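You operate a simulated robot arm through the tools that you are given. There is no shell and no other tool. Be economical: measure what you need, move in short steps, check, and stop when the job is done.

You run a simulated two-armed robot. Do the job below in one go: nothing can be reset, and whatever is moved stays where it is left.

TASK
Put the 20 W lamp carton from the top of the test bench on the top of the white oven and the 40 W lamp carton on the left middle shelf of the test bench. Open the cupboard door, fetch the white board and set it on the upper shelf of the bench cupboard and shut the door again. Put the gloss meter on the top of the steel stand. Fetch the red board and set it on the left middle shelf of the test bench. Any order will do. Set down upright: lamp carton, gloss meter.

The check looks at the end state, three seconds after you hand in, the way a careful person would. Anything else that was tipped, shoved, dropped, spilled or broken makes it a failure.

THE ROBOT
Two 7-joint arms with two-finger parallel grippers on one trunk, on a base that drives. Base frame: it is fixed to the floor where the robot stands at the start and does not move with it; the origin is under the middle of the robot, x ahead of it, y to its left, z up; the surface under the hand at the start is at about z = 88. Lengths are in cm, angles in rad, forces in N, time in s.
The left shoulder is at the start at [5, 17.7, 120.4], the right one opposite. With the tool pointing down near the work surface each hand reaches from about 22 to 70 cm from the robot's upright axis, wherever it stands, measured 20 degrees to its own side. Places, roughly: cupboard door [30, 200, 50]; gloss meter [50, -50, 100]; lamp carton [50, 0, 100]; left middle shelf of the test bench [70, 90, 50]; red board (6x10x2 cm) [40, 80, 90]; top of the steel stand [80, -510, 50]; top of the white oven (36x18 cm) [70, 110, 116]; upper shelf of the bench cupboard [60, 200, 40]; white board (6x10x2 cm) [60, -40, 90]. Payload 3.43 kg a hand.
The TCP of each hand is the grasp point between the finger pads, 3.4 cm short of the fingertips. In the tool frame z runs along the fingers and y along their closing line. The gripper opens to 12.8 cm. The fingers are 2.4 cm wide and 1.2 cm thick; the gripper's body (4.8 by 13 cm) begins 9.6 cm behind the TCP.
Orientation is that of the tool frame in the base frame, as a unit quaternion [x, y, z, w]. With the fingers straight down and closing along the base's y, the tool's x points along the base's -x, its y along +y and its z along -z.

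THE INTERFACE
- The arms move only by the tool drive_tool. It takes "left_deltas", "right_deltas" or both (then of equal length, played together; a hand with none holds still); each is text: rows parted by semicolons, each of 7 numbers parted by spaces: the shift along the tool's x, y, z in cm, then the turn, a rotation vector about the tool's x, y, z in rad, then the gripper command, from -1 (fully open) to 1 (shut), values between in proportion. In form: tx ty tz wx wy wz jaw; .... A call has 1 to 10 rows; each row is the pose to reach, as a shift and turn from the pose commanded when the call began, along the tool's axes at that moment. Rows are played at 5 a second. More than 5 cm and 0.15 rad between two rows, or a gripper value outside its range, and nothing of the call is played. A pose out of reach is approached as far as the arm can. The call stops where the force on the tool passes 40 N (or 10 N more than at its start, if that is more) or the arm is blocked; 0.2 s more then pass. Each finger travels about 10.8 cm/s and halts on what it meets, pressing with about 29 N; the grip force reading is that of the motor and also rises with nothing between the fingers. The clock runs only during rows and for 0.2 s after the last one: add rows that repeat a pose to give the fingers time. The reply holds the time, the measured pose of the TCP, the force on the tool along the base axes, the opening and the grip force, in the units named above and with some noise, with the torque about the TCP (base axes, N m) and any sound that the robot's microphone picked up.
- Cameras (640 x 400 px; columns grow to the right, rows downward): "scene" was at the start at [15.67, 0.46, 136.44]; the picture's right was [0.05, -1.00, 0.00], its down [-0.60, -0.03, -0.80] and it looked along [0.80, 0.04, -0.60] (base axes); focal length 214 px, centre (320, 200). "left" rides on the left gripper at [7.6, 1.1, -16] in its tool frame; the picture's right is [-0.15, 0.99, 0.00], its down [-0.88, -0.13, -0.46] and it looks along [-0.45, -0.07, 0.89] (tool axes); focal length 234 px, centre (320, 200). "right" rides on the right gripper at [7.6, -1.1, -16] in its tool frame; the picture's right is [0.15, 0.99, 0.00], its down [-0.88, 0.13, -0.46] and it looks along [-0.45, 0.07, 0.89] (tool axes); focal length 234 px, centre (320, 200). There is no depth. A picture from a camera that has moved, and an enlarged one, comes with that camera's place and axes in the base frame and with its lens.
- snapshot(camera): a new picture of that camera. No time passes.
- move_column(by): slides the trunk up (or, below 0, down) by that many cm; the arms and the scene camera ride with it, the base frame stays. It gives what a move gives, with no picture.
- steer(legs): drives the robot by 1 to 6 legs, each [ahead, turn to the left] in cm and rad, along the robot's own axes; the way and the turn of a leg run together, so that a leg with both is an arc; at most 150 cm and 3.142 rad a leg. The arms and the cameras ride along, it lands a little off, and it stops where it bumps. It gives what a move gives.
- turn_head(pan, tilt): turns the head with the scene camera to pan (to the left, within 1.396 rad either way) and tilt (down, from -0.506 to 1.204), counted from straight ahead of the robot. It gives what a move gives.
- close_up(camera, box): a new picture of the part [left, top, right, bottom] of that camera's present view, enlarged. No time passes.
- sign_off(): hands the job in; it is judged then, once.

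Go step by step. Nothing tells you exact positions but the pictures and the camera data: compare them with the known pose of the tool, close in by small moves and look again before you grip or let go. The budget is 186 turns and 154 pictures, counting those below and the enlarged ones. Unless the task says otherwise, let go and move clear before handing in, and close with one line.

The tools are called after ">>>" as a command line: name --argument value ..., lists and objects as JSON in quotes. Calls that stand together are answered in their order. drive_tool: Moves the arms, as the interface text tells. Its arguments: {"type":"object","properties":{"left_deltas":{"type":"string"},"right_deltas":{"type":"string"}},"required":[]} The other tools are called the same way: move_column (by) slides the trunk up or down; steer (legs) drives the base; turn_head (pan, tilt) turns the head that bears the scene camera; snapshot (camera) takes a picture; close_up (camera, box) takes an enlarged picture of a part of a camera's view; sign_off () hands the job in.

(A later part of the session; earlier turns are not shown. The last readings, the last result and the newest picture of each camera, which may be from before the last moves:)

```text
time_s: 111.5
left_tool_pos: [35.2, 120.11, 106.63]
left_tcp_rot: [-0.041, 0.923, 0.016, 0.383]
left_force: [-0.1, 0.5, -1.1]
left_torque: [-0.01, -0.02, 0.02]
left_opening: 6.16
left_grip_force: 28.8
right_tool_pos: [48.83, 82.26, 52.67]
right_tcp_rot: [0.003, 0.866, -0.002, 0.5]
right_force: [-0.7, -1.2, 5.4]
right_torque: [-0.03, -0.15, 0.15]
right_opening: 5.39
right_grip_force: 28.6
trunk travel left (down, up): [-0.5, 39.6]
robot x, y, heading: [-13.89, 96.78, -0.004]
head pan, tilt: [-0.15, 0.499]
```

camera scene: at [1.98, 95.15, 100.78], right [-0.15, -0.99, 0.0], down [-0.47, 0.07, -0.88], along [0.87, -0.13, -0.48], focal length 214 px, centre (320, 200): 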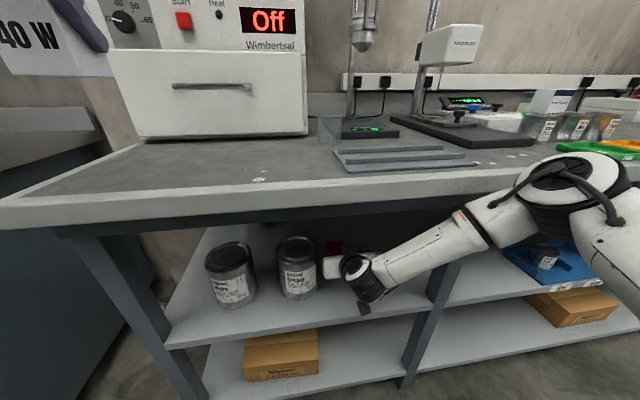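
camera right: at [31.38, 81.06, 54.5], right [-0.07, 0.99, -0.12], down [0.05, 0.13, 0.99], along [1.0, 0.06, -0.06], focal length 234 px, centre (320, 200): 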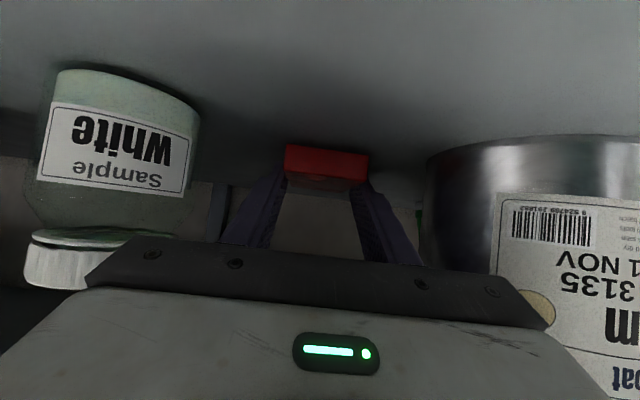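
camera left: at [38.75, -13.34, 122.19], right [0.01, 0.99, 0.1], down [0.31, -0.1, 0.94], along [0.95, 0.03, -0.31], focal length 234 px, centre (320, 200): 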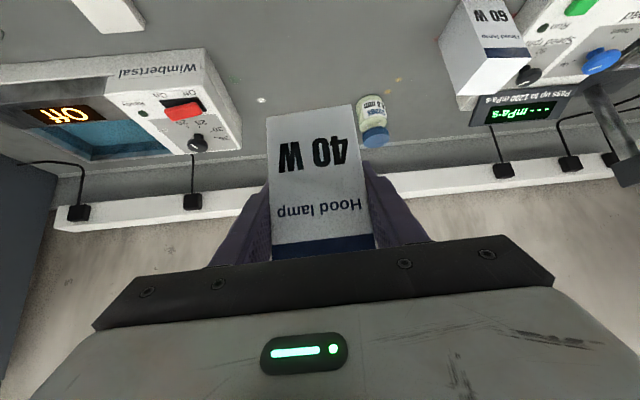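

Contact. I open slightly and withdraw straight back.

>>> drive_tool --right_deltas "0 0 0 0 0 0 0.1; 0 0 0 0 0 0 -0.15; 0 0 0 0 0 0 -0.15; -0.9 0 -0.5 0 0 0 -0.15; -0.9 0 -2.5 0 0 0 -0.15; -0.9 0 -5 0 0 0 -0.15"

>>> snapshot --camera "right"

```text
time_s: 112.9
left_tool_pos: [35.31, 120.03, 106.73]
left_tcp_rot: [-0.041, 0.922, 0.016, 0.384]
left_force: [0.6, 0.2, -1.0]
left_torque: [0.02, -0.01, -0.01]
left_opening: 6.14
left_grip_force: 29.2
right_tool_pos: [44.95, 82.34, 55.71]
right_tcp_rot: [0.0, 0.866, 0.001, 0.499]
right_force: [0.2, -0.2, -0.9]
right_torque: [0.0, -0.01, 0.02]
right_opening: 7.36
right_grip_force: 0.1
trunk travel left (down, up): [-0.5, 39.6]
robot x, y, heading: [-14.15, 96.5, -0.007]
head pan, tilt: [-0.15, 0.499]
```

```text
93 pictures are left
camera right: at [27.51, 81.05, 57.16], right [-0.07, 0.99, -0.13], down [0.05, 0.13, 0.99], along [1.0, 0.06, -0.06], focal length 234 px, centre (320, 200)
```

right: 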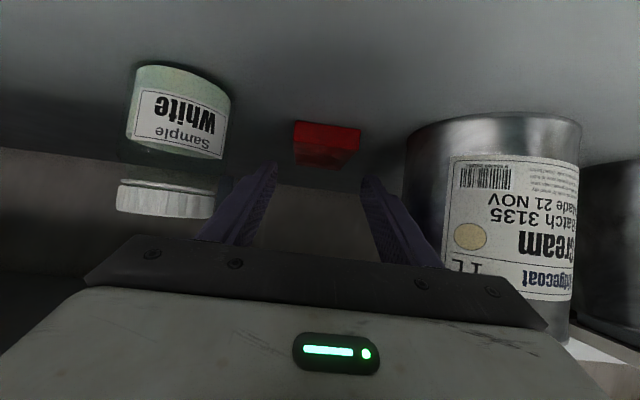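

The red board is on the shelf. I back out, retract the right hand, and shift right so that the left hand faces the gap.

>>> steer --legs '[[-42, 0]]'

>>> drive_tool --right_deltas "-1.4 0 -4.3 0 0 0 -0.15; -2.8 0 -8.6 0 0 0 -0.15; -4.2 0 -12.9 0 0 0 -0.15; -5.6 0 -17.1 0 0 0 -0.15; -7 0 -21.4 0 0 0 -0.15; -8.3 0 -25.6 0 0 0 -0.15"

>>> steer --legs '[[0, -1], [36, 0], [0, 1]]'

>>> drive_tool --left_deltas "3.3 0 3.3 0.01 0 0.01 1; 6.6 0 6.6 0.02 0 0.02 1; 9.9 0 9.9 0.03 0 0.03 1; 13.2 0 13.2 0.04 0 0.04 1; 16.5 0 16.5 0.05 0 0.05 1; 19.8 0 19.8 0.06 0 0.06 1; 23.1 0 23.1 0.06 0 0.06 1; 26.4 0 26.4 0.06 0 0.06 1; 29.7 0 29.7 0.06 0 0.06 1; 32.3 0 32.3 0.06 0 0.06 1"

>>> turn_head --pan 0.2 --tilt 0.5

>>> snapshot --camera "scene"

>>> snapshot --camera "left"

```text
time_s: 115.5
left_tool_pos: [-6.81, 120.19, 106.62]
left_tcp_rot: [-0.041, 0.923, 0.016, 0.383]
left_force: [0.5, 0.3, -0.6]
left_torque: [0.02, 0.02, 0.0]
left_opening: 6.15
left_grip_force: 29.0
right_tool_pos: [2.97, 82.34, 55.94]
right_tcp_rot: [0.004, 0.867, -0.002, 0.499]
right_force: [-0.3, 0.5, 0.1]
right_torque: [0.02, -0.01, -0.01]
right_opening: 7.37
right_grip_force: 0.0
trunk travel left (down, up): [-0.5, 39.6]
robot x, y, heading: [-55.8, 96.64, -0.007]
head pan, tilt: [-0.15, 0.499]
```

```text
time_s: 116.9
left_tool_pos: [-6.78, 120.15, 106.65]
left_tcp_rot: [-0.041, 0.923, 0.016, 0.383]
left_force: [0.8, -0.2, -0.6]
left_torque: [0.02, -0.04, 0.02]
left_opening: 6.16
left_grip_force: 28.4
right_tool_pos: [-12.1, 84.2, 76.76]
right_tcp_rot: [0.002, 0.867, 0.0, 0.498]
right_force: [-0.2, -0.1, -0.2]
right_torque: [0.04, -0.01, 0.0]
right_opening: 7.36
right_grip_force: 0.1
right hand out of reach, approached as far as the arm can: row 5, 6
trunk travel left (down, up): [-0.5, 39.6]
robot x, y, heading: [-55.95, 96.77, -0.007]
head pan, tilt: [-0.15, 0.499]
```

```text
time_s: 124.3
left_tool_pos: [12.49, 89.79, 106.56]
left_tcp_rot: [-0.044, 0.923, 0.018, 0.382]
left_force: [0.2, 0.7, -2.2]
left_torque: [0.0, 0.05, 0.01]
left_opening: 6.14
left_grip_force: 28.1
right_tool_pos: [7.41, 53.91, 76.69]
right_tcp_rot: [0.0, 0.866, 0.001, 0.499]
right_force: [-0.1, -0.6, 0.0]
right_torque: [0.02, 0.0, 0.0]
right_opening: 7.35
right_grip_force: 0.1
trunk travel left (down, up): [-0.5, 39.6]
robot x, y, heading: [-36.57, 65.89, 0.001]
head pan, tilt: [-0.15, 0.499]
```

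```text
time_s: 126.5
left_tool_pos: [12.45, 89.95, 61.03]
left_tcp_rot: [-0.005, 0.923, 0.001, 0.384]
left_force: [-0.5, 0.0, -0.5]
left_torque: [0.01, 0.02, 0.01]
left_opening: 6.17
left_grip_force: 29.7
right_tool_pos: [7.35, 53.95, 76.76]
right_tcp_rot: [-0.001, 0.867, 0.001, 0.499]
right_force: [0.4, 0.2, -0.1]
right_torque: [0.0, 0.01, 0.03]
right_opening: 7.36
right_grip_force: 0.1
trunk travel left (down, up): [-0.5, 39.6]
robot x, y, heading: [-37.08, 65.94, -0.004]
head pan, tilt: [-0.15, 0.499]
```

```text
time_s: 127.3
left_tool_pos: [12.47, 89.9, 61.1]
left_tcp_rot: [-0.006, 0.924, 0.002, 0.382]
left_force: [-0.1, 0.7, -0.7]
left_torque: [0.01, 0.04, -0.01]
left_opening: 6.13
left_grip_force: 29.2
right_tool_pos: [7.49, 53.83, 76.6]
right_tcp_rot: [0.0, 0.867, 0.001, 0.499]
right_force: [0.4, -0.3, -1.2]
right_torque: [0.05, 0.02, 0.01]
right_opening: 7.34
right_grip_force: 0.1
trunk travel left (down, up): [-0.5, 39.6]
robot x, y, heading: [-36.49, 66.14, -0.001]
head pan, tilt: [0.201, 0.499]
```

```text
92 pictures are left
camera scene: at [-20.77, 67.91, 100.78], right [0.2, -0.98, 0.0], down [-0.47, -0.1, -0.88], along [0.86, 0.17, -0.48], focal length 214 px, centre (320, 200)
```

scene: 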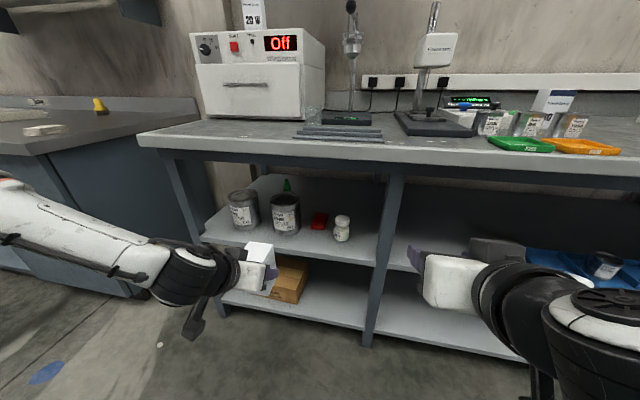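

```text
91 pictures are left
camera left: at [-4.2, 90.73, 67.07], right [0.09, 0.99, 0.1], down [0.3, -0.13, 0.95], along [0.95, -0.06, -0.31], focal length 234 px, centre (320, 200)
```

left: 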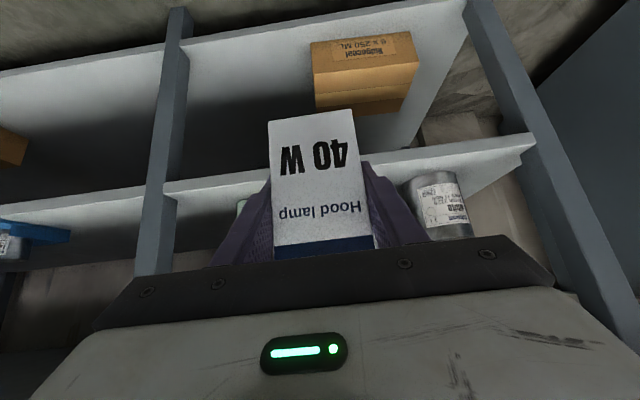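

>>> drive_tool --left_deltas "0 -2.5 0 0 0 0 1; 0 -5 0 0 0 0 1; 0 -7.4 0 0 0 0 1; 0 -7.4 0 0 0 0 1"

>>> steer --legs '[[15, 0]]'

>>> snapshot --camera "left"

>>> snapshot --camera "scene"

```text
time_s: 128.3
left_tool_pos: [12.77, 82.31, 60.99]
left_tcp_rot: [-0.004, 0.924, 0.001, 0.382]
left_force: [-0.1, -0.8, -1.4]
left_torque: [0.04, 0.02, -0.02]
left_opening: 6.16
left_grip_force: 28.8
right_tool_pos: [7.46, 53.8, 76.8]
right_tcp_rot: [0.0, 0.867, 0.001, 0.499]
right_force: [-0.2, 0.2, -0.5]
right_torque: [0.0, -0.03, 0.0]
right_opening: 7.35
right_grip_force: 0.1
trunk travel left (down, up): [-0.5, 39.6]
robot x, y, heading: [-37.24, 66.41, 0.002]
head pan, tilt: [0.201, 0.499]
```

```text
time_s: 129.7
left_tool_pos: [27.52, 82.31, 61.08]
left_tcp_rot: [-0.005, 0.924, 0.001, 0.382]
left_force: [-0.3, 0.9, -1.1]
left_torque: [0.01, 0.01, 0.03]
left_opening: 6.15
left_grip_force: 28.8
right_tool_pos: [22.28, 53.91, 76.76]
right_tcp_rot: [0.0, 0.867, 0.001, 0.499]
right_force: [-0.3, 0.2, 0.8]
right_torque: [-0.02, 0.02, 0.01]
right_opening: 7.38
right_grip_force: 0.1
trunk travel left (down, up): [-0.5, 39.6]
robot x, y, heading: [-21.7, 66.24, -0.001]
head pan, tilt: [0.201, 0.499]
```

```text
90 pictures are left
camera left: at [10.86, 83.3, 67.01], right [0.09, 0.99, 0.1], down [0.3, -0.13, 0.95], along [0.95, -0.06, -0.31], focal length 234 px, centre (320, 200)
```

left: 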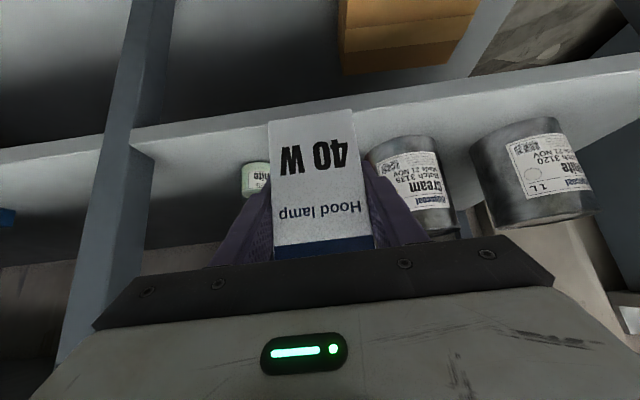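

```text
89 pictures are left
camera scene: at [-5.93, 67.95, 100.78], right [0.2, -0.98, 0.0], down [-0.47, -0.1, -0.88], along [0.86, 0.18, -0.48], focal length 214 px, centre (320, 200)
```

scene: 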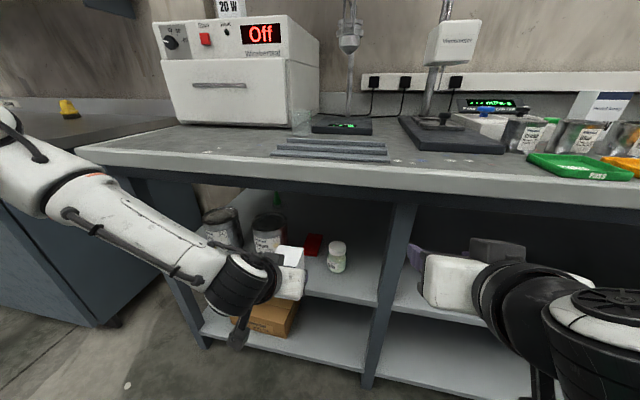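

>>> drive_tool --left_deltas "-2 0 2 0 0 0 1; -4 0 4 0 0 0 1; -6 0.1 6 0 0 0 1; -7.8 0.2 7.8 0 0 0 1; -7.8 0.2 7.8 0 0 0 1"

>>> snapshot --camera "left"

>>> close_up --camera "scene" --box '[190, 190, 390, 315]'

```text
time_s: 130.9
left_tool_pos: [38.02, 83.5, 61.63]
left_tcp_rot: [-0.004, 0.924, 0.001, 0.383]
left_force: [-1.0, -0.6, -0.1]
left_torque: [0.01, 0.02, -0.01]
left_opening: 6.17
left_grip_force: 28.9
left hand out of reach, approached as far as the arm can: row 4, 5
right_tool_pos: [22.33, 53.88, 76.85]
right_tcp_rot: [-0.001, 0.867, 0.001, 0.499]
right_force: [0.5, -0.2, -0.1]
right_torque: [0.03, -0.02, 0.01]
right_opening: 7.36
right_grip_force: 0.0
trunk travel left (down, up): [-0.5, 39.6]
robot x, y, heading: [-21.99, 66.12, 0.001]
head pan, tilt: [0.201, 0.499]
```

```text
88 pictures are left
camera left: at [21.46, 84.3, 67.55], right [0.09, 0.99, 0.1], down [0.3, -0.13, 0.95], along [0.95, -0.06, -0.31], focal length 234 px, centre (320, 200)
```

left: 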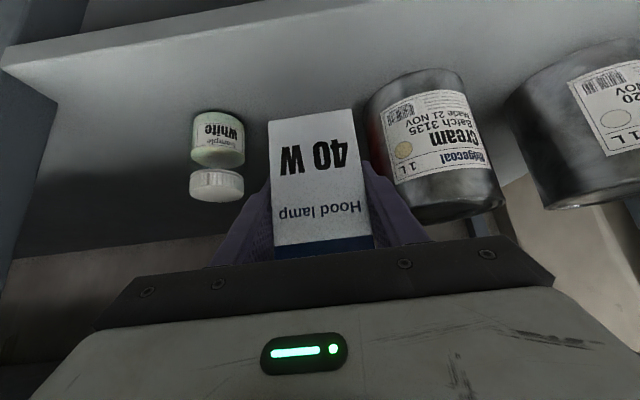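

```text
3.20 times, centred on (290, 252) of scene
camera zoom: at [-5.92, 67.95, 100.78], right [0.2, -0.98, 0.0], down [-0.47, -0.1, -0.88], along [0.86, 0.18, -0.48], focal length 686 px, centre (416, 32)
```

zoom: 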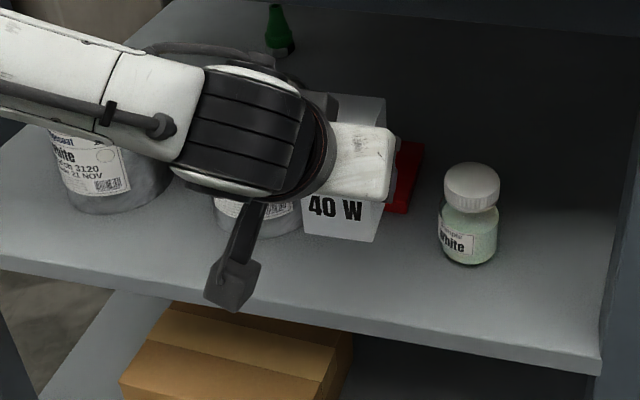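

I'm at the arm's limit; I drive 4 cm forward while pulling the hand back to regain margin.

>>> drive_tool --left_deltas "1.8 -0.4 -1.8 0 0 0 1; 3 -0.6 -3 0 0 0 1; 3 -0.6 -3 0 0 0 1"

>>> steer --legs '[[4.5, 0]]'

>>> snapshot --camera "left"

```text
time_s: 131.7
left_tool_pos: [33.95, 82.81, 61.52]
left_tcp_rot: [-0.005, 0.923, 0.002, 0.384]
left_force: [-0.3, -0.1, -1.0]
left_torque: [-0.01, 0.01, 0.01]
left_opening: 6.15
left_grip_force: 28.4
right_tool_pos: [22.37, 53.93, 76.76]
right_tcp_rot: [0.0, 0.866, 0.001, 0.5]
right_force: [-0.6, 0.8, 0.1]
right_torque: [0.01, -0.01, -0.01]
right_opening: 7.35
right_grip_force: 0.0
trunk travel left (down, up): [-0.5, 39.6]
robot x, y, heading: [-21.62, 65.93, 0.004]
head pan, tilt: [0.201, 0.499]
```

```text
time_s: 132.6
left_tool_pos: [38.19, 82.71, 61.47]
left_tcp_rot: [-0.004, 0.924, 0.001, 0.383]
left_force: [0.0, -0.1, -0.1]
left_torque: [-0.02, -0.01, 0.0]
left_opening: 6.19
left_grip_force: 29.3
right_tool_pos: [26.7, 53.92, 76.7]
right_tcp_rot: [-0.001, 0.867, 0.001, 0.499]
right_force: [0.6, 0.3, 0.5]
right_torque: [0.01, -0.03, -0.02]
right_opening: 7.35
right_grip_force: 0.1
trunk travel left (down, up): [-0.5, 39.6]
robot x, y, heading: [-17.48, 65.95, 0.0]
head pan, tilt: [0.201, 0.499]
```

```text
86 pictures are left
camera left: at [21.62, 83.65, 67.49], right [0.09, 0.99, 0.1], down [0.3, -0.13, 0.95], along [0.95, -0.06, -0.31], focal length 234 px, centre (320, 200)
```

left: 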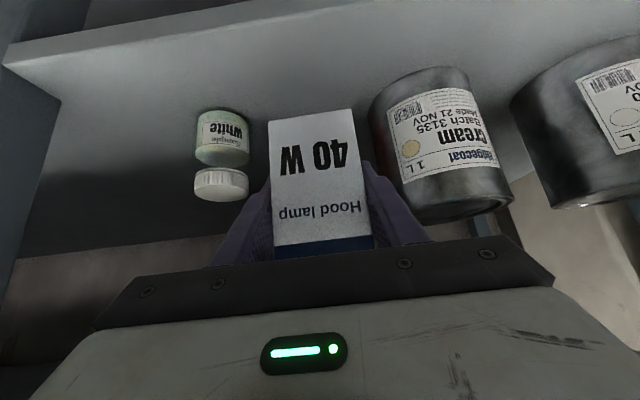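

>>> drive_tool --left_deltas "1.2 0 1.2 0 0 0 1; 2.4 0 2.4 0 0 0 1; 3.4 0 3.4 0 0 0 1; 3.8 0 3.8 0 0 0 1; 4 0 4 0 0 0 1; 4 0 4 0 0 0 1"

>>> close_up --camera "scene" --box '[190, 190, 390, 315]'

```text
time_s: 134.0
left_tool_pos: [37.8, 84.24, 57.39]
left_tcp_rot: [-0.004, 0.924, 0.001, 0.383]
left_force: [-0.6, -0.2, -0.9]
left_torque: [0.03, 0.03, -0.02]
left_opening: 6.17
left_grip_force: 29.1
left hand out of reach, approached as far as the arm can: row 2, 3, 4, 5, 6
right_tool_pos: [26.64, 53.91, 76.8]
right_tcp_rot: [0.0, 0.867, 0.001, 0.499]
right_force: [0.9, -0.5, 0.2]
right_torque: [-0.05, 0.02, -0.01]
right_opening: 7.35
right_grip_force: 0.1
trunk travel left (down, up): [-0.5, 39.6]
robot x, y, heading: [-17.23, 66.1, -0.004]
head pan, tilt: [0.201, 0.499]
```

```text
3.20 times, centred on (290, 252) of scene
camera zoom: at [-1.52, 67.96, 100.78], right [0.2, -0.98, 0.0], down [-0.47, -0.1, -0.88], along [0.86, 0.18, -0.48], focal length 686 px, centre (416, 32)
```

zoom: 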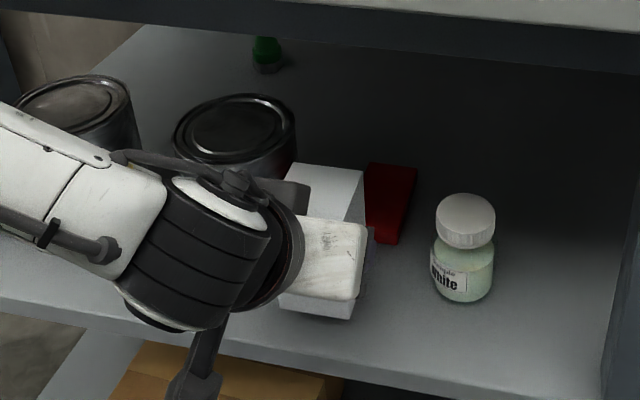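

The wrist limit again pushes the hand outward. I add an inward yaw, which the arm reaches more easily.

>>> drive_tool --left_deltas "-1.2 0 -1.2 0.05 0 0.05 1; -1.2 0 -1.2 0.1 0 0.1 1; -1.2 0 -1.2 0.15 0 0.15 1; -1.2 0 -1.2 0.2 0 0.2 1; -1.2 0 -1.2 0.2 0 0.2 1"

>>> snapshot --camera "left"

```text
time_s: 135.2
left_tool_pos: [37.68, 84.26, 59.0]
left_tcp_rot: [0.126, 0.915, -0.052, 0.379]
left_force: [0.2, -0.6, -1.2]
left_torque: [-0.01, 0.01, -0.02]
left_opening: 6.17
left_grip_force: 29.7
right_tool_pos: [26.58, 53.95, 76.7]
right_tcp_rot: [-0.001, 0.866, 0.001, 0.5]
right_force: [0.3, 0.4, 1.0]
right_torque: [-0.02, 0.02, 0.02]
right_opening: 7.35
right_grip_force: 0.0
trunk travel left (down, up): [-0.5, 39.6]
robot x, y, heading: [-17.41, 66.41, 0.006]
head pan, tilt: [0.201, 0.499]
```

```text
84 pictures are left
camera left: at [22.01, 89.71, 65.02], right [0.37, 0.92, 0.1], down [0.25, -0.21, 0.95], along [0.9, -0.32, -0.31], focal length 234 px, centre (320, 200)
```

left: 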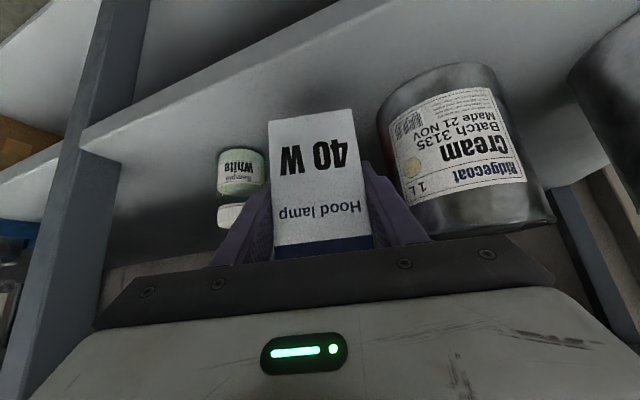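

>>> drive_tool --left_deltas "0.3 -0.6 0.7 0 0 0 1; 0.5 -1.2 1.4 0 0 0 1; 0.8 -1.2 2.1 0 0 0 1; 1.15 -1.2 2.8 0 0 0 1; 1.15 -1.2 2.8 0 0 0 1"

```text
time_s: 136.4
left_tool_pos: [38.55, 82.77, 56.3]
left_tcp_rot: [0.125, 0.915, -0.053, 0.379]
left_force: [-0.4, 0.3, -0.6]
left_torque: [0.01, 0.01, 0.02]
left_opening: 6.14
left_grip_force: 29.4
right_tool_pos: [26.77, 53.89, 76.77]
right_tcp_rot: [-0.001, 0.866, 0.001, 0.499]
right_force: [0.5, -0.1, 0.7]
right_torque: [-0.02, -0.01, -0.04]
right_opening: 7.36
right_grip_force: 0.0
trunk travel left (down, up): [-0.5, 39.6]
robot x, y, heading: [-17.69, 66.04, 0.002]
head pan, tilt: [0.201, 0.499]
```

Within reach now. I inch down to contact.

>>> drive_tool --left_deltas "0.25 0 0.25 0 0 0 1; 0.5 0 0.5 0 0 0 1; 0.7 0 0.7 0 0 0 1; 0.7 0 0.7 0 0 0 1"

>>> snapshot --camera "left"

>>> close_up --camera "scene" --box '[190, 190, 390, 315]'

```text
time_s: 137.4
left_tool_pos: [38.61, 82.79, 55.48]
left_tcp_rot: [0.125, 0.915, -0.052, 0.38]
left_force: [-0.9, 1.5, 2.4]
left_torque: [0.0, -0.1, 0.03]
left_opening: 6.13
left_grip_force: 29.2
right_tool_pos: [26.7, 53.96, 76.82]
right_tcp_rot: [-0.001, 0.866, 0.001, 0.499]
right_force: [0.5, 0.6, -0.3]
right_torque: [0.03, -0.01, -0.05]
right_opening: 7.36
right_grip_force: 0.1
trunk travel left (down, up): [-0.5, 39.6]
robot x, y, heading: [-17.4, 65.83, 0.004]
head pan, tilt: [0.201, 0.499]
```

```text
83 pictures are left
camera left: at [22.91, 88.26, 61.32], right [0.37, 0.93, 0.1], down [0.25, -0.21, 0.95], along [0.9, -0.32, -0.31], focal length 234 px, centre (320, 200)
```

left: 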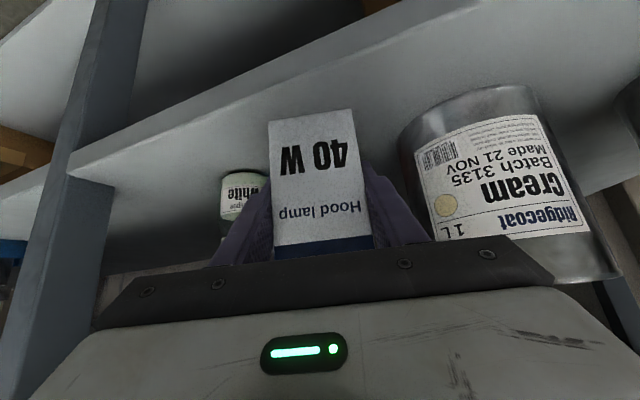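

```text
3.20 times, centred on (290, 252) of scene
camera zoom: at [-1.55, 67.96, 100.79], right [0.2, -0.98, 0.0], down [-0.47, -0.1, -0.88], along [0.86, 0.18, -0.48], focal length 686 px, centre (416, 32)
```

zoom: 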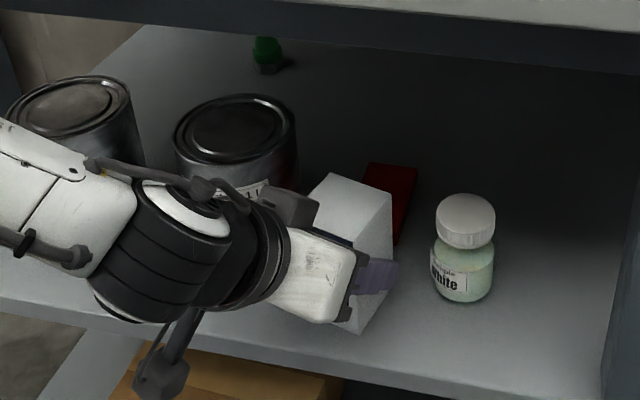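

>>> drive_tool --left_deltas "0.15 0 0.15 0 0 0 1; 0.15 0 0.15 0 0 0 0.1; 0.1 0 0.1 0 0 0 -0.2; 0.1 0 0.1 0 0 0 -0.2; 0 0 -3 0 0 0 -0.2; 0 0 -6 0 0 0 -0.2; 0 0 -9 0 0 0 -0.2; 0 0 -11 0 0 0 -0.2"

>>> snapshot --camera "left"

>>> snapshot --camera "scene"

```text
time_s: 139.2
left_tool_pos: [31.06, 84.78, 63.06]
left_tcp_rot: [0.126, 0.915, -0.053, 0.379]
left_force: [-0.1, -0.2, 0.0]
left_torque: [0.0, 0.0, 0.04]
left_opening: 7.67
left_grip_force: 0.0
right_tool_pos: [26.79, 53.98, 76.82]
right_tcp_rot: [-0.002, 0.867, 0.002, 0.499]
right_force: [-0.1, -0.2, 0.2]
right_torque: [-0.01, 0.02, 0.02]
right_opening: 7.35
right_grip_force: 0.1
trunk travel left (down, up): [-0.5, 39.6]
robot x, y, heading: [-17.17, 65.72, 0.002]
head pan, tilt: [0.201, 0.499]
```

```text
81 pictures are left
camera left: at [15.29, 90.39, 69.0], right [0.37, 0.93, 0.1], down [0.25, -0.21, 0.95], along [0.9, -0.32, -0.31], focal length 234 px, centre (320, 200)
```

left: 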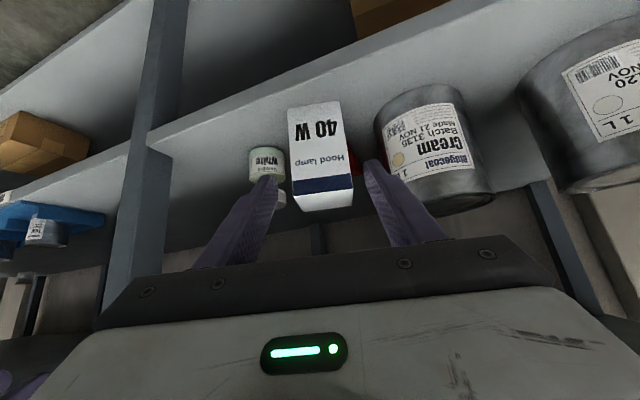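

```text
80 pictures are left
camera scene: at [-1.52, 67.96, 100.78], right [0.2, -0.98, 0.0], down [-0.47, -0.1, -0.88], along [0.86, 0.18, -0.48], focal length 214 px, centre (320, 200)
```

scene: 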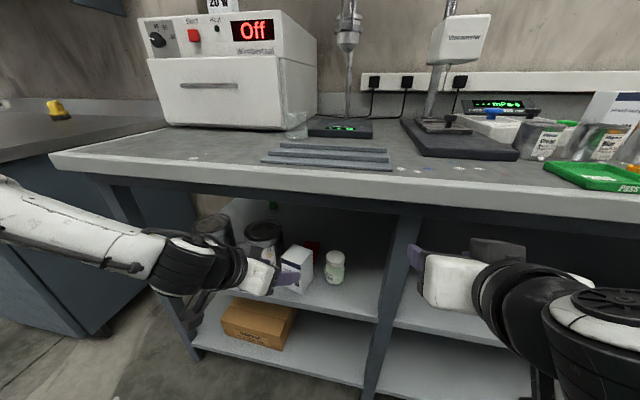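

Both shelf items are in place. I back out and look toward the cupboard.

>>> steer --legs '[[-50, 0], [0, 0.9]]'

>>> turn_head --pan 0.0 --tilt 0.3

>>> snapshot --camera "scene"

```text
time_s: 144.5
left_tool_pos: [-52.44, 115.65, 63.08]
left_tcp_rot: [-0.285, 0.879, 0.118, 0.365]
left_force: [0.3, -0.4, 0.3]
left_torque: [0.0, 0.04, -0.03]
left_opening: 7.69
left_grip_force: 0.2
right_tool_pos: [-30.99, 93.15, 76.96]
right_tcp_rot: [-0.377, 0.78, 0.218, 0.449]
right_force: [-0.6, -0.9, -0.3]
right_torque: [0.0, 0.03, -0.01]
right_opening: 7.35
right_grip_force: 0.0
trunk travel left (down, up): [-0.5, 39.6]
robot x, y, heading: [-67.6, 65.69, 0.903]
head pan, tilt: [0.201, 0.499]
```

```text
time_s: 145.2
left_tool_pos: [-52.43, 115.73, 63.0]
left_tcp_rot: [-0.286, 0.879, 0.118, 0.363]
left_force: [0.7, 0.3, 0.4]
left_torque: [-0.03, -0.05, 0.0]
left_opening: 7.68
left_grip_force: 0.0
right_tool_pos: [-31.01, 93.14, 76.8]
right_tcp_rot: [-0.378, 0.78, 0.219, 0.449]
right_force: [0.3, 1.0, -0.1]
right_torque: [-0.01, 0.0, -0.01]
right_opening: 7.38
right_grip_force: 0.0
trunk travel left (down, up): [-0.5, 39.6]
robot x, y, heading: [-67.69, 65.78, 0.903]
head pan, tilt: [0.0, 0.3]
```

```text
79 pictures are left
camera scene: at [-57.69, 78.92, 102.62], right [0.79, -0.62, 0.0], down [-0.18, -0.23, -0.96], along [0.59, 0.75, -0.3], focal length 214 px, centre (320, 200)
```

scene: 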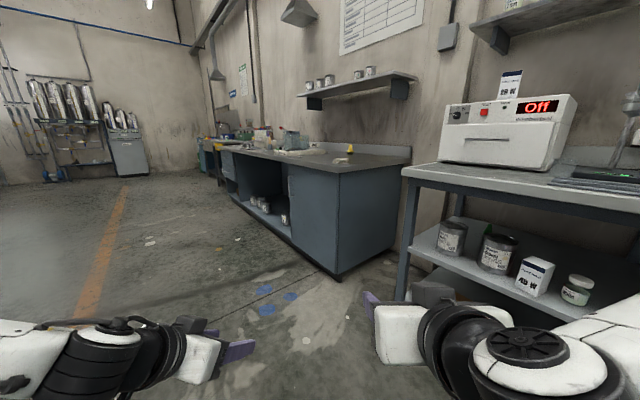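

The 40 W carton and red board are visible on the shelf. The cupboard door has its handle at the left edge, hinged right. Now I fetch the white board with the left hand.

>>> move_column --by 17

>>> steer --legs '[[0, -2.473], [118, 0], [0, 1.57]]'

>>> drive_tool --left_deltas "-3.5 0 -3 0.02 -0.05 0.02 -0.5; -7 0 -6 0.04 -0.1 0.04 -0.5; -10.5 0 -8.5 0.02 -0.15 0.02 -0.5; -14 0 -11 0 -0.2 0 -0.5; -17.5 0 -11 -0.05 -0.26 -0.05 -0.5; -18 0 -11 -0.1 -0.26 -0.1 -0.5; -18 0 -11 -0.19 -0.26 -0.16 -0.5" --right_deltas "-3.5 0 -1.5 0 0 0 -0.15; -7 0 -3 0 0 0 -0.15; -10.5 0 -4.5 0 0 0 -0.15; -14 0 -6 0 0 0 -0.15; -17.5 0 -7.5 0 0 0 -0.15; -17.5 0 -7.5 0 0 0 -0.15; -17.5 0 -7.5 0 0 0 -0.15"

>>> turn_head --pan 0.1 --tilt 0.45

>>> snapshot --camera "scene"

```text
time_s: 147.1
left_tool_pos: [-52.48, 115.75, 80.02]
left_tcp_rot: [-0.286, 0.879, 0.119, 0.363]
left_force: [-0.5, -0.1, 0.4]
left_torque: [0.01, 0.01, 0.0]
left_opening: 7.73
left_grip_force: 0.1
right_tool_pos: [-30.94, 93.09, 93.78]
right_tcp_rot: [-0.378, 0.78, 0.218, 0.448]
right_force: [0.2, -0.8, -0.1]
right_torque: [0.04, -0.01, -0.01]
right_opening: 7.38
right_grip_force: 0.1
trunk travel left (down, up): [-17.5, 22.6]
robot x, y, heading: [-67.7, 66.04, 0.903]
head pan, tilt: [0.0, 0.3]
```

```text
time_s: 162.8
left_tool_pos: [-21.1, -31.92, 79.98]
left_tcp_rot: [0.127, 0.915, -0.053, 0.38]
left_force: [0.5, 0.1, -0.8]
left_torque: [0.01, 0.0, -0.01]
left_opening: 7.68
left_grip_force: 0.0
right_tool_pos: [-25.71, -62.97, 93.78]
right_tcp_rot: [0.0, 0.867, 0.001, 0.499]
right_force: [0.1, -0.2, -0.5]
right_torque: [-0.03, -0.02, -0.01]
right_opening: 7.37
right_grip_force: 0.0
trunk travel left (down, up): [-17.5, 22.6]
robot x, y, heading: [-69.77, -50.57, -0.0]
head pan, tilt: [0.0, 0.3]
```

```text
time_s: 164.4
left_tool_pos: [-16.38, -33.17, 100.59]
left_tcp_rot: [0.009, 0.866, -0.012, 0.499]
left_force: [-0.1, 0.1, 0.0]
left_torque: [-0.01, 0.0, 0.0]
left_opening: 9.61
left_grip_force: 0.1
right_tool_pos: [-23.35, -62.92, 112.9]
right_tcp_rot: [0.0, 0.867, 0.001, 0.499]
right_force: [0.3, -0.3, -0.2]
right_torque: [-0.01, 0.02, 0.0]
right_opening: 7.37
right_grip_force: 0.0
trunk travel left (down, up): [-17.5, 22.6]
robot x, y, heading: [-69.86, -50.73, -0.005]
head pan, tilt: [0.0, 0.3]
```

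```text
time_s: 165.1
left_tool_pos: [-16.34, -33.27, 100.49]
left_tcp_rot: [0.01, 0.866, -0.012, 0.499]
left_force: [-0.4, 0.6, 0.3]
left_torque: [-0.04, 0.0, 0.0]
left_opening: 9.61
left_grip_force: 0.0
right_tool_pos: [-23.22, -62.88, 112.9]
right_tcp_rot: [0.001, 0.866, 0.0, 0.499]
right_force: [-0.5, 0.2, 0.5]
right_torque: [-0.04, 0.0, 0.04]
right_opening: 7.36
right_grip_force: 0.1
trunk travel left (down, up): [-17.5, 22.6]
robot x, y, heading: [-69.84, -50.77, 0.004]
head pan, tilt: [0.099, 0.45]
```

```text
78 pictures are left
camera scene: at [-53.56, -49.69, 118.23], right [0.1, -1.0, 0.0], down [-0.43, -0.04, -0.9], along [0.9, 0.09, -0.43], focal length 214 px, centre (320, 200)
```

scene: 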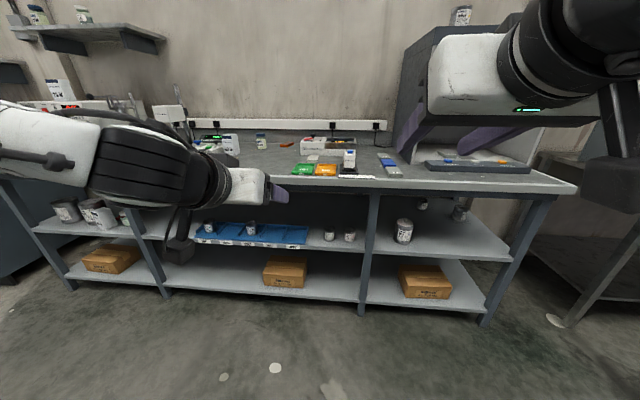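

>>> steer --legs '[[53, 0]]'

>>> snapshot --camera "left"

>>> snapshot --camera "scene"

```text
time_s: 168.2
left_tool_pos: [35.65, -32.67, 100.65]
left_tcp_rot: [0.006, 0.866, -0.01, 0.5]
left_force: [1.1, -0.4, -0.7]
left_torque: [-0.01, -0.01, -0.02]
left_opening: 9.59
left_grip_force: 0.1
right_tool_pos: [28.98, -62.15, 112.87]
right_tcp_rot: [-0.003, 0.867, 0.003, 0.499]
right_force: [0.0, 0.7, 0.3]
right_torque: [0.0, 0.02, 0.0]
right_opening: 7.33
right_grip_force: 0.1
trunk travel left (down, up): [-17.5, 22.6]
robot x, y, heading: [-17.49, -50.42, 0.012]
head pan, tilt: [0.099, 0.45]
```

```text
77 pictures are left
camera left: at [18.14, -31.16, 101.96], right [0.09, 0.99, 0.12], down [0.04, -0.12, 0.99], along [0.99, -0.09, -0.06], focal length 234 px, centre (320, 200)
```

left: 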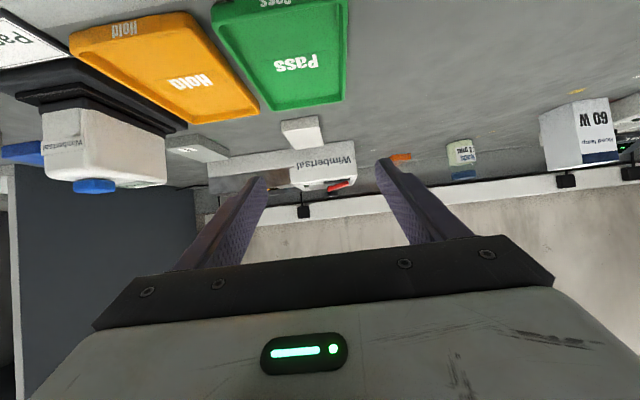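

```text
76 pictures are left
camera scene: at [-1.29, -49.37, 118.22], right [0.11, -0.99, 0.0], down [-0.43, -0.05, -0.9], along [0.9, 0.1, -0.44], focal length 214 px, centre (320, 200)
```

scene: 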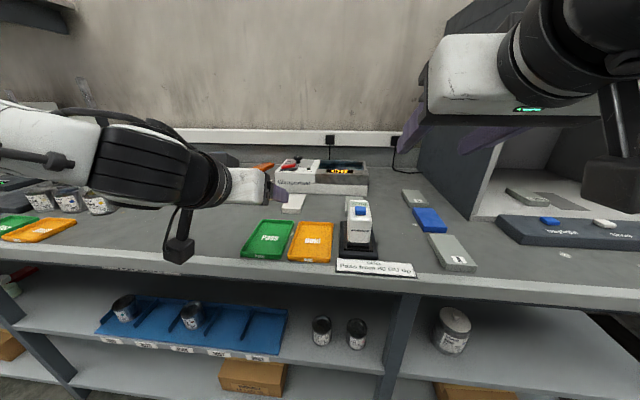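

>>> close_up --camera "left" --box '[200, 90, 360, 190]'

```text
4.00 times, centred on (280, 140) of left
camera zoom: at [18.14, -31.16, 101.96], right [0.09, 0.99, 0.12], down [0.04, -0.12, 0.99], along [0.99, -0.09, -0.06], focal length 937 px, centre (480, 440)
```

zoom: 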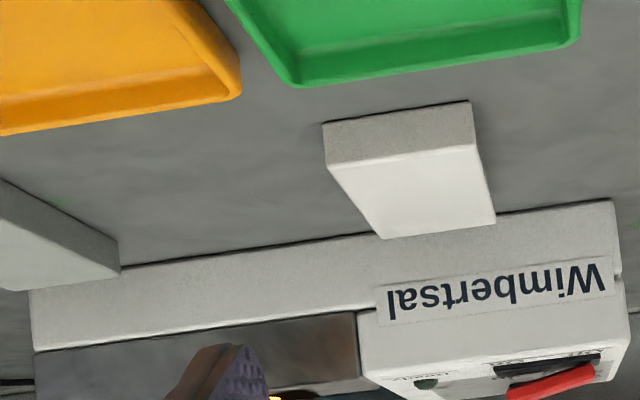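

The white board spans x 50.7–60.5, y −38.3 to −33. I use a 45° pitch to keep the camera off the trays, moving 8 cm closer first.

>>> steer --legs '[[8, -0.012]]'

>>> drive_tool --left_deltas "0.2 -1 0.7 0 0.09 0 -0.5; 0.5 -2 1.4 0 0.18 0 -0.5; 0.9 -3 2 0 0.26 0 -0.5; 0.9 -3 2 0 0.26 0 -0.5"

>>> snapshot --camera "left"

```text
time_s: 169.2
left_tool_pos: [44.02, -33.23, 100.42]
left_tcp_rot: [0.011, 0.866, -0.013, 0.499]
left_force: [-0.4, -0.1, 0.2]
left_torque: [-0.02, 0.04, 0.01]
left_opening: 9.6
left_grip_force: 0.0
right_tool_pos: [36.87, -62.81, 112.86]
right_tcp_rot: [0.003, 0.867, 0.0, 0.499]
right_force: [0.4, 0.5, 0.6]
right_torque: [-0.02, 0.0, -0.02]
right_opening: 7.33
right_grip_force: 0.0
trunk travel left (down, up): [-17.5, 22.6]
robot x, y, heading: [-9.38, -50.22, -0.005]
head pan, tilt: [0.099, 0.45]
```

```text
time_s: 170.2
left_tool_pos: [45.03, -36.18, 98.91]
left_tcp_rot: [0.012, 0.924, -0.011, 0.383]
left_force: [-0.1, -0.4, -0.8]
left_torque: [-0.03, 0.01, 0.01]
left_opening: 9.59
left_grip_force: 0.0
right_tool_pos: [36.8, -62.84, 112.91]
right_tcp_rot: [0.002, 0.866, 0.0, 0.499]
right_force: [-0.2, -0.2, -0.1]
right_torque: [0.03, 0.0, 0.03]
right_opening: 7.34
right_grip_force: 0.0
trunk travel left (down, up): [-17.5, 22.6]
robot x, y, heading: [-9.48, -50.67, 0.0]
head pan, tilt: [0.099, 0.45]
```

```text
74 pictures are left
camera left: at [28.4, -34.58, 104.85], right [0.13, 0.99, 0.09], down [0.3, -0.13, 0.95], along [0.95, -0.1, -0.31], focal length 234 px, centre (320, 200)
```

left: 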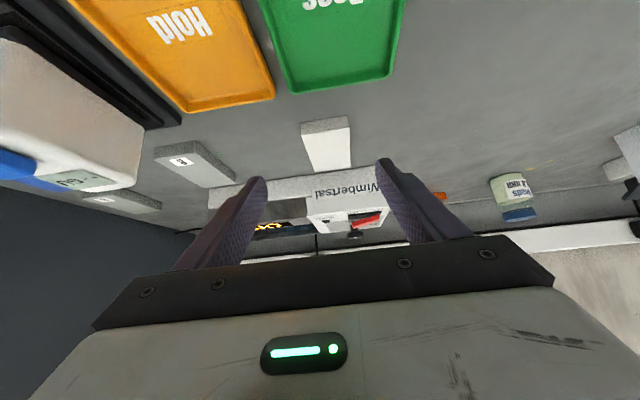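

>>> drive_tool --left_deltas "-0.1 0.3 3 0 0 0 -0.5; -0.2 0.5 6 0 0 0 -0.5; -0.4 0.6 9 0 0 0 -0.5; -0.5 0.7 11 0 0 0 -0.5; -0.5 0.7 11 0 0 0 -0.5"

>>> snapshot --camera "left"

>>> close_up --camera "scene" --box '[220, 150, 380, 250]'

```text
time_s: 171.4
left_tool_pos: [53.14, -36.0, 91.41]
left_tcp_rot: [0.011, 0.924, -0.011, 0.383]
left_force: [-0.3, -0.2, 0.3]
left_torque: [-0.03, 0.02, -0.03]
left_opening: 9.6
left_grip_force: 0.0
right_tool_pos: [36.84, -62.85, 112.9]
right_tcp_rot: [0.002, 0.867, -0.001, 0.499]
right_force: [0.9, 0.1, 0.6]
right_torque: [-0.01, 0.0, -0.04]
right_opening: 7.37
right_grip_force: 0.2
trunk travel left (down, up): [-17.5, 22.6]
robot x, y, heading: [-9.52, -50.66, -0.006]
head pan, tilt: [0.099, 0.45]
```

```text
73 pictures are left
camera left: at [36.62, -34.35, 97.35], right [0.13, 0.99, 0.09], down [0.3, -0.13, 0.95], along [0.95, -0.1, -0.31], focal length 234 px, centre (320, 200)
```

left: 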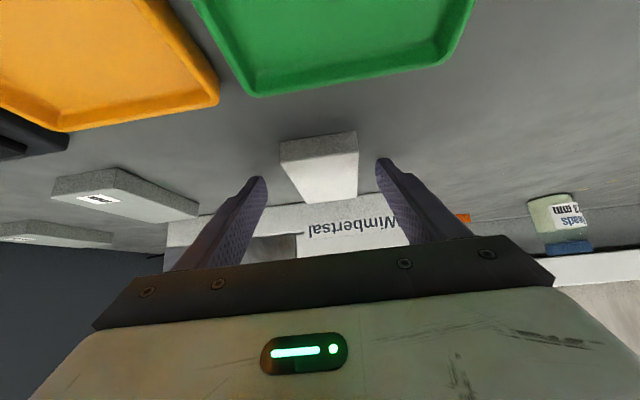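

```text
4.00 times, centred on (300, 200) of scene
camera zoom: at [6.63, -49.55, 118.23], right [0.1, -1.0, 0.0], down [-0.43, -0.04, -0.9], along [0.9, 0.09, -0.44], focal length 858 px, centre (400, 200)
```

zoom: 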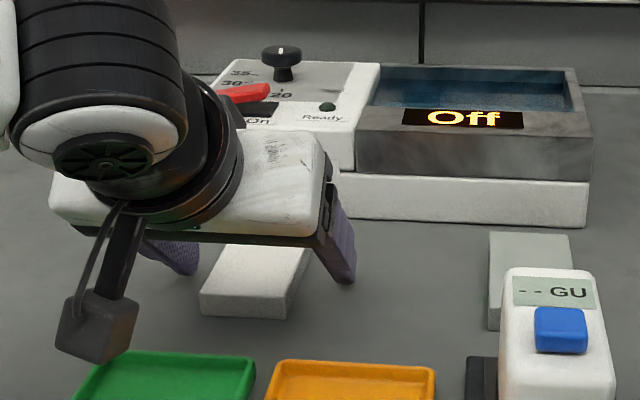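

The board is between the fingers. I close and lift.

>>> drive_tool --left_deltas "0.1 0.2 0.1 0 0 0 0; 0.1 0.2 0.1 0 0 0 1; 0.1 0.2 0.1 0 0 0 1; 0.1 0.2 0.1 0 0 0 1; 0.1 0.2 0.1 0 0 0 1; -1.5 0.2 -1.5 0 0 0 1; -4.5 0.2 -4.5 0 0 0 1; -7.5 0.2 -7.5 0 0 0 1; -10.5 0.2 -10.5 0 0 0 1"

>>> snapshot --camera "left"

```text
time_s: 173.4
left_tool_pos: [53.2, -34.85, 105.3]
left_tcp_rot: [0.012, 0.924, -0.011, 0.383]
left_force: [-0.2, 0.2, -0.8]
left_torque: [0.02, 0.04, -0.02]
left_opening: 5.43
left_grip_force: 29.0
left hand out of reach, approached as far as the arm can: row 9
right_tool_pos: [36.8, -62.82, 112.91]
right_tcp_rot: [0.002, 0.866, 0.0, 0.499]
right_force: [-0.3, -0.1, 0.3]
right_torque: [0.02, 0.0, 0.03]
right_opening: 7.34
right_grip_force: 0.2
trunk travel left (down, up): [-17.5, 22.6]
robot x, y, heading: [-9.74, -50.46, -0.006]
head pan, tilt: [0.099, 0.45]
```

```text
71 pictures are left
camera left: at [36.48, -33.21, 111.26], right [0.13, 0.99, 0.09], down [0.3, -0.13, 0.95], along [0.95, -0.1, -0.31], focal length 234 px, centre (320, 200)
```

left: 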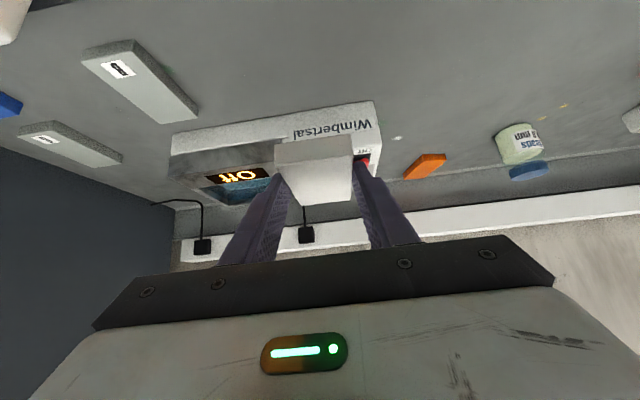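

The white board is held. I drive to the cupboard.

>>> steer --legs '[[-60, 0], [0, 1.576], [150, 0], [95, 0], [0, -1.57]]'

>>> turn_head --pan 0.0 --tilt 0.5

>>> snapshot --camera "scene"

```text
time_s: 196.2
left_tool_pos: [-9.22, 212.66, 105.3]
left_tcp_rot: [0.013, 0.924, -0.011, 0.383]
left_force: [-0.5, -0.3, -0.5]
left_torque: [0.03, 0.03, 0.05]
left_opening: 5.41
left_grip_force: 29.0
right_tool_pos: [-25.55, 184.77, 113.0]
right_tcp_rot: [0.003, 0.867, -0.001, 0.499]
right_force: [0.2, -0.4, -0.1]
right_torque: [0.03, 0.03, -0.04]
right_opening: 7.37
right_grip_force: 0.0
trunk travel left (down, up): [-17.5, 22.6]
robot x, y, heading: [-71.69, 197.02, -0.002]
head pan, tilt: [0.099, 0.45]
```

```text
time_s: 196.9
left_tool_pos: [-9.13, 212.73, 105.35]
left_tcp_rot: [0.012, 0.924, -0.011, 0.382]
left_force: [-0.9, -0.5, -0.5]
left_torque: [-0.01, 0.03, -0.01]
left_opening: 5.42
left_grip_force: 29.0
right_tool_pos: [-25.59, 184.69, 112.83]
right_tcp_rot: [0.003, 0.867, -0.001, 0.499]
right_force: [-0.1, 0.4, 0.1]
right_torque: [0.02, -0.01, -0.04]
right_opening: 7.35
right_grip_force: 0.1
trunk travel left (down, up): [-17.5, 22.6]
robot x, y, heading: [-72.21, 197.12, -0.008]
head pan, tilt: [0.0, 0.499]
```

```text
70 pictures are left
camera scene: at [-55.81, 197.15, 117.78], right [-0.01, -1.0, 0.0], down [-0.48, 0.0, -0.88], along [0.88, -0.01, -0.48], focal length 214 px, centre (320, 200)
```

scene: 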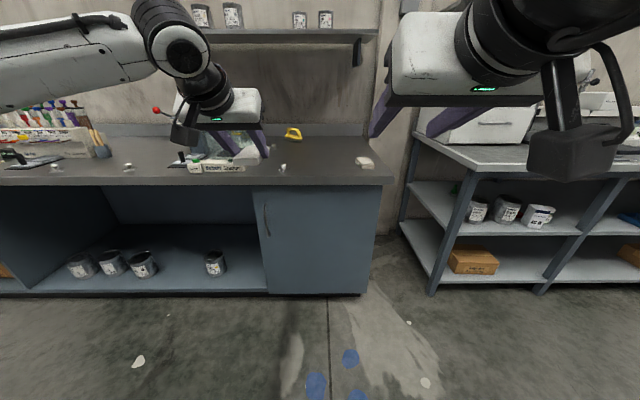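

>>> close_up --camera "scene" --box '[200, 170, 400, 300]'

```text
3.08 times, centred on (300, 235) of scene
camera zoom: at [-55.81, 197.15, 117.78], right [-0.01, -1.0, 0.0], down [-0.48, 0.0, -0.88], along [0.88, -0.01, -0.48], focal length 660 px, centre (382, 92)
```

zoom: 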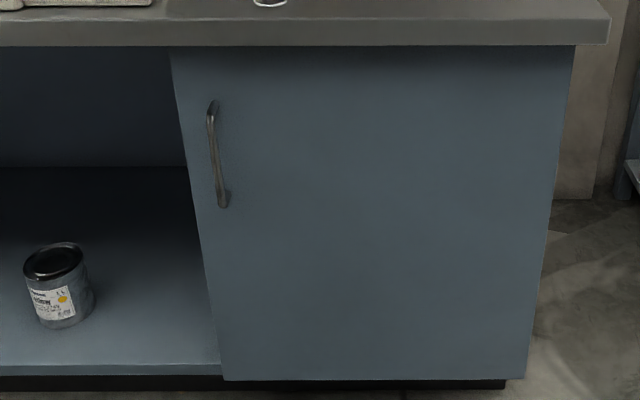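

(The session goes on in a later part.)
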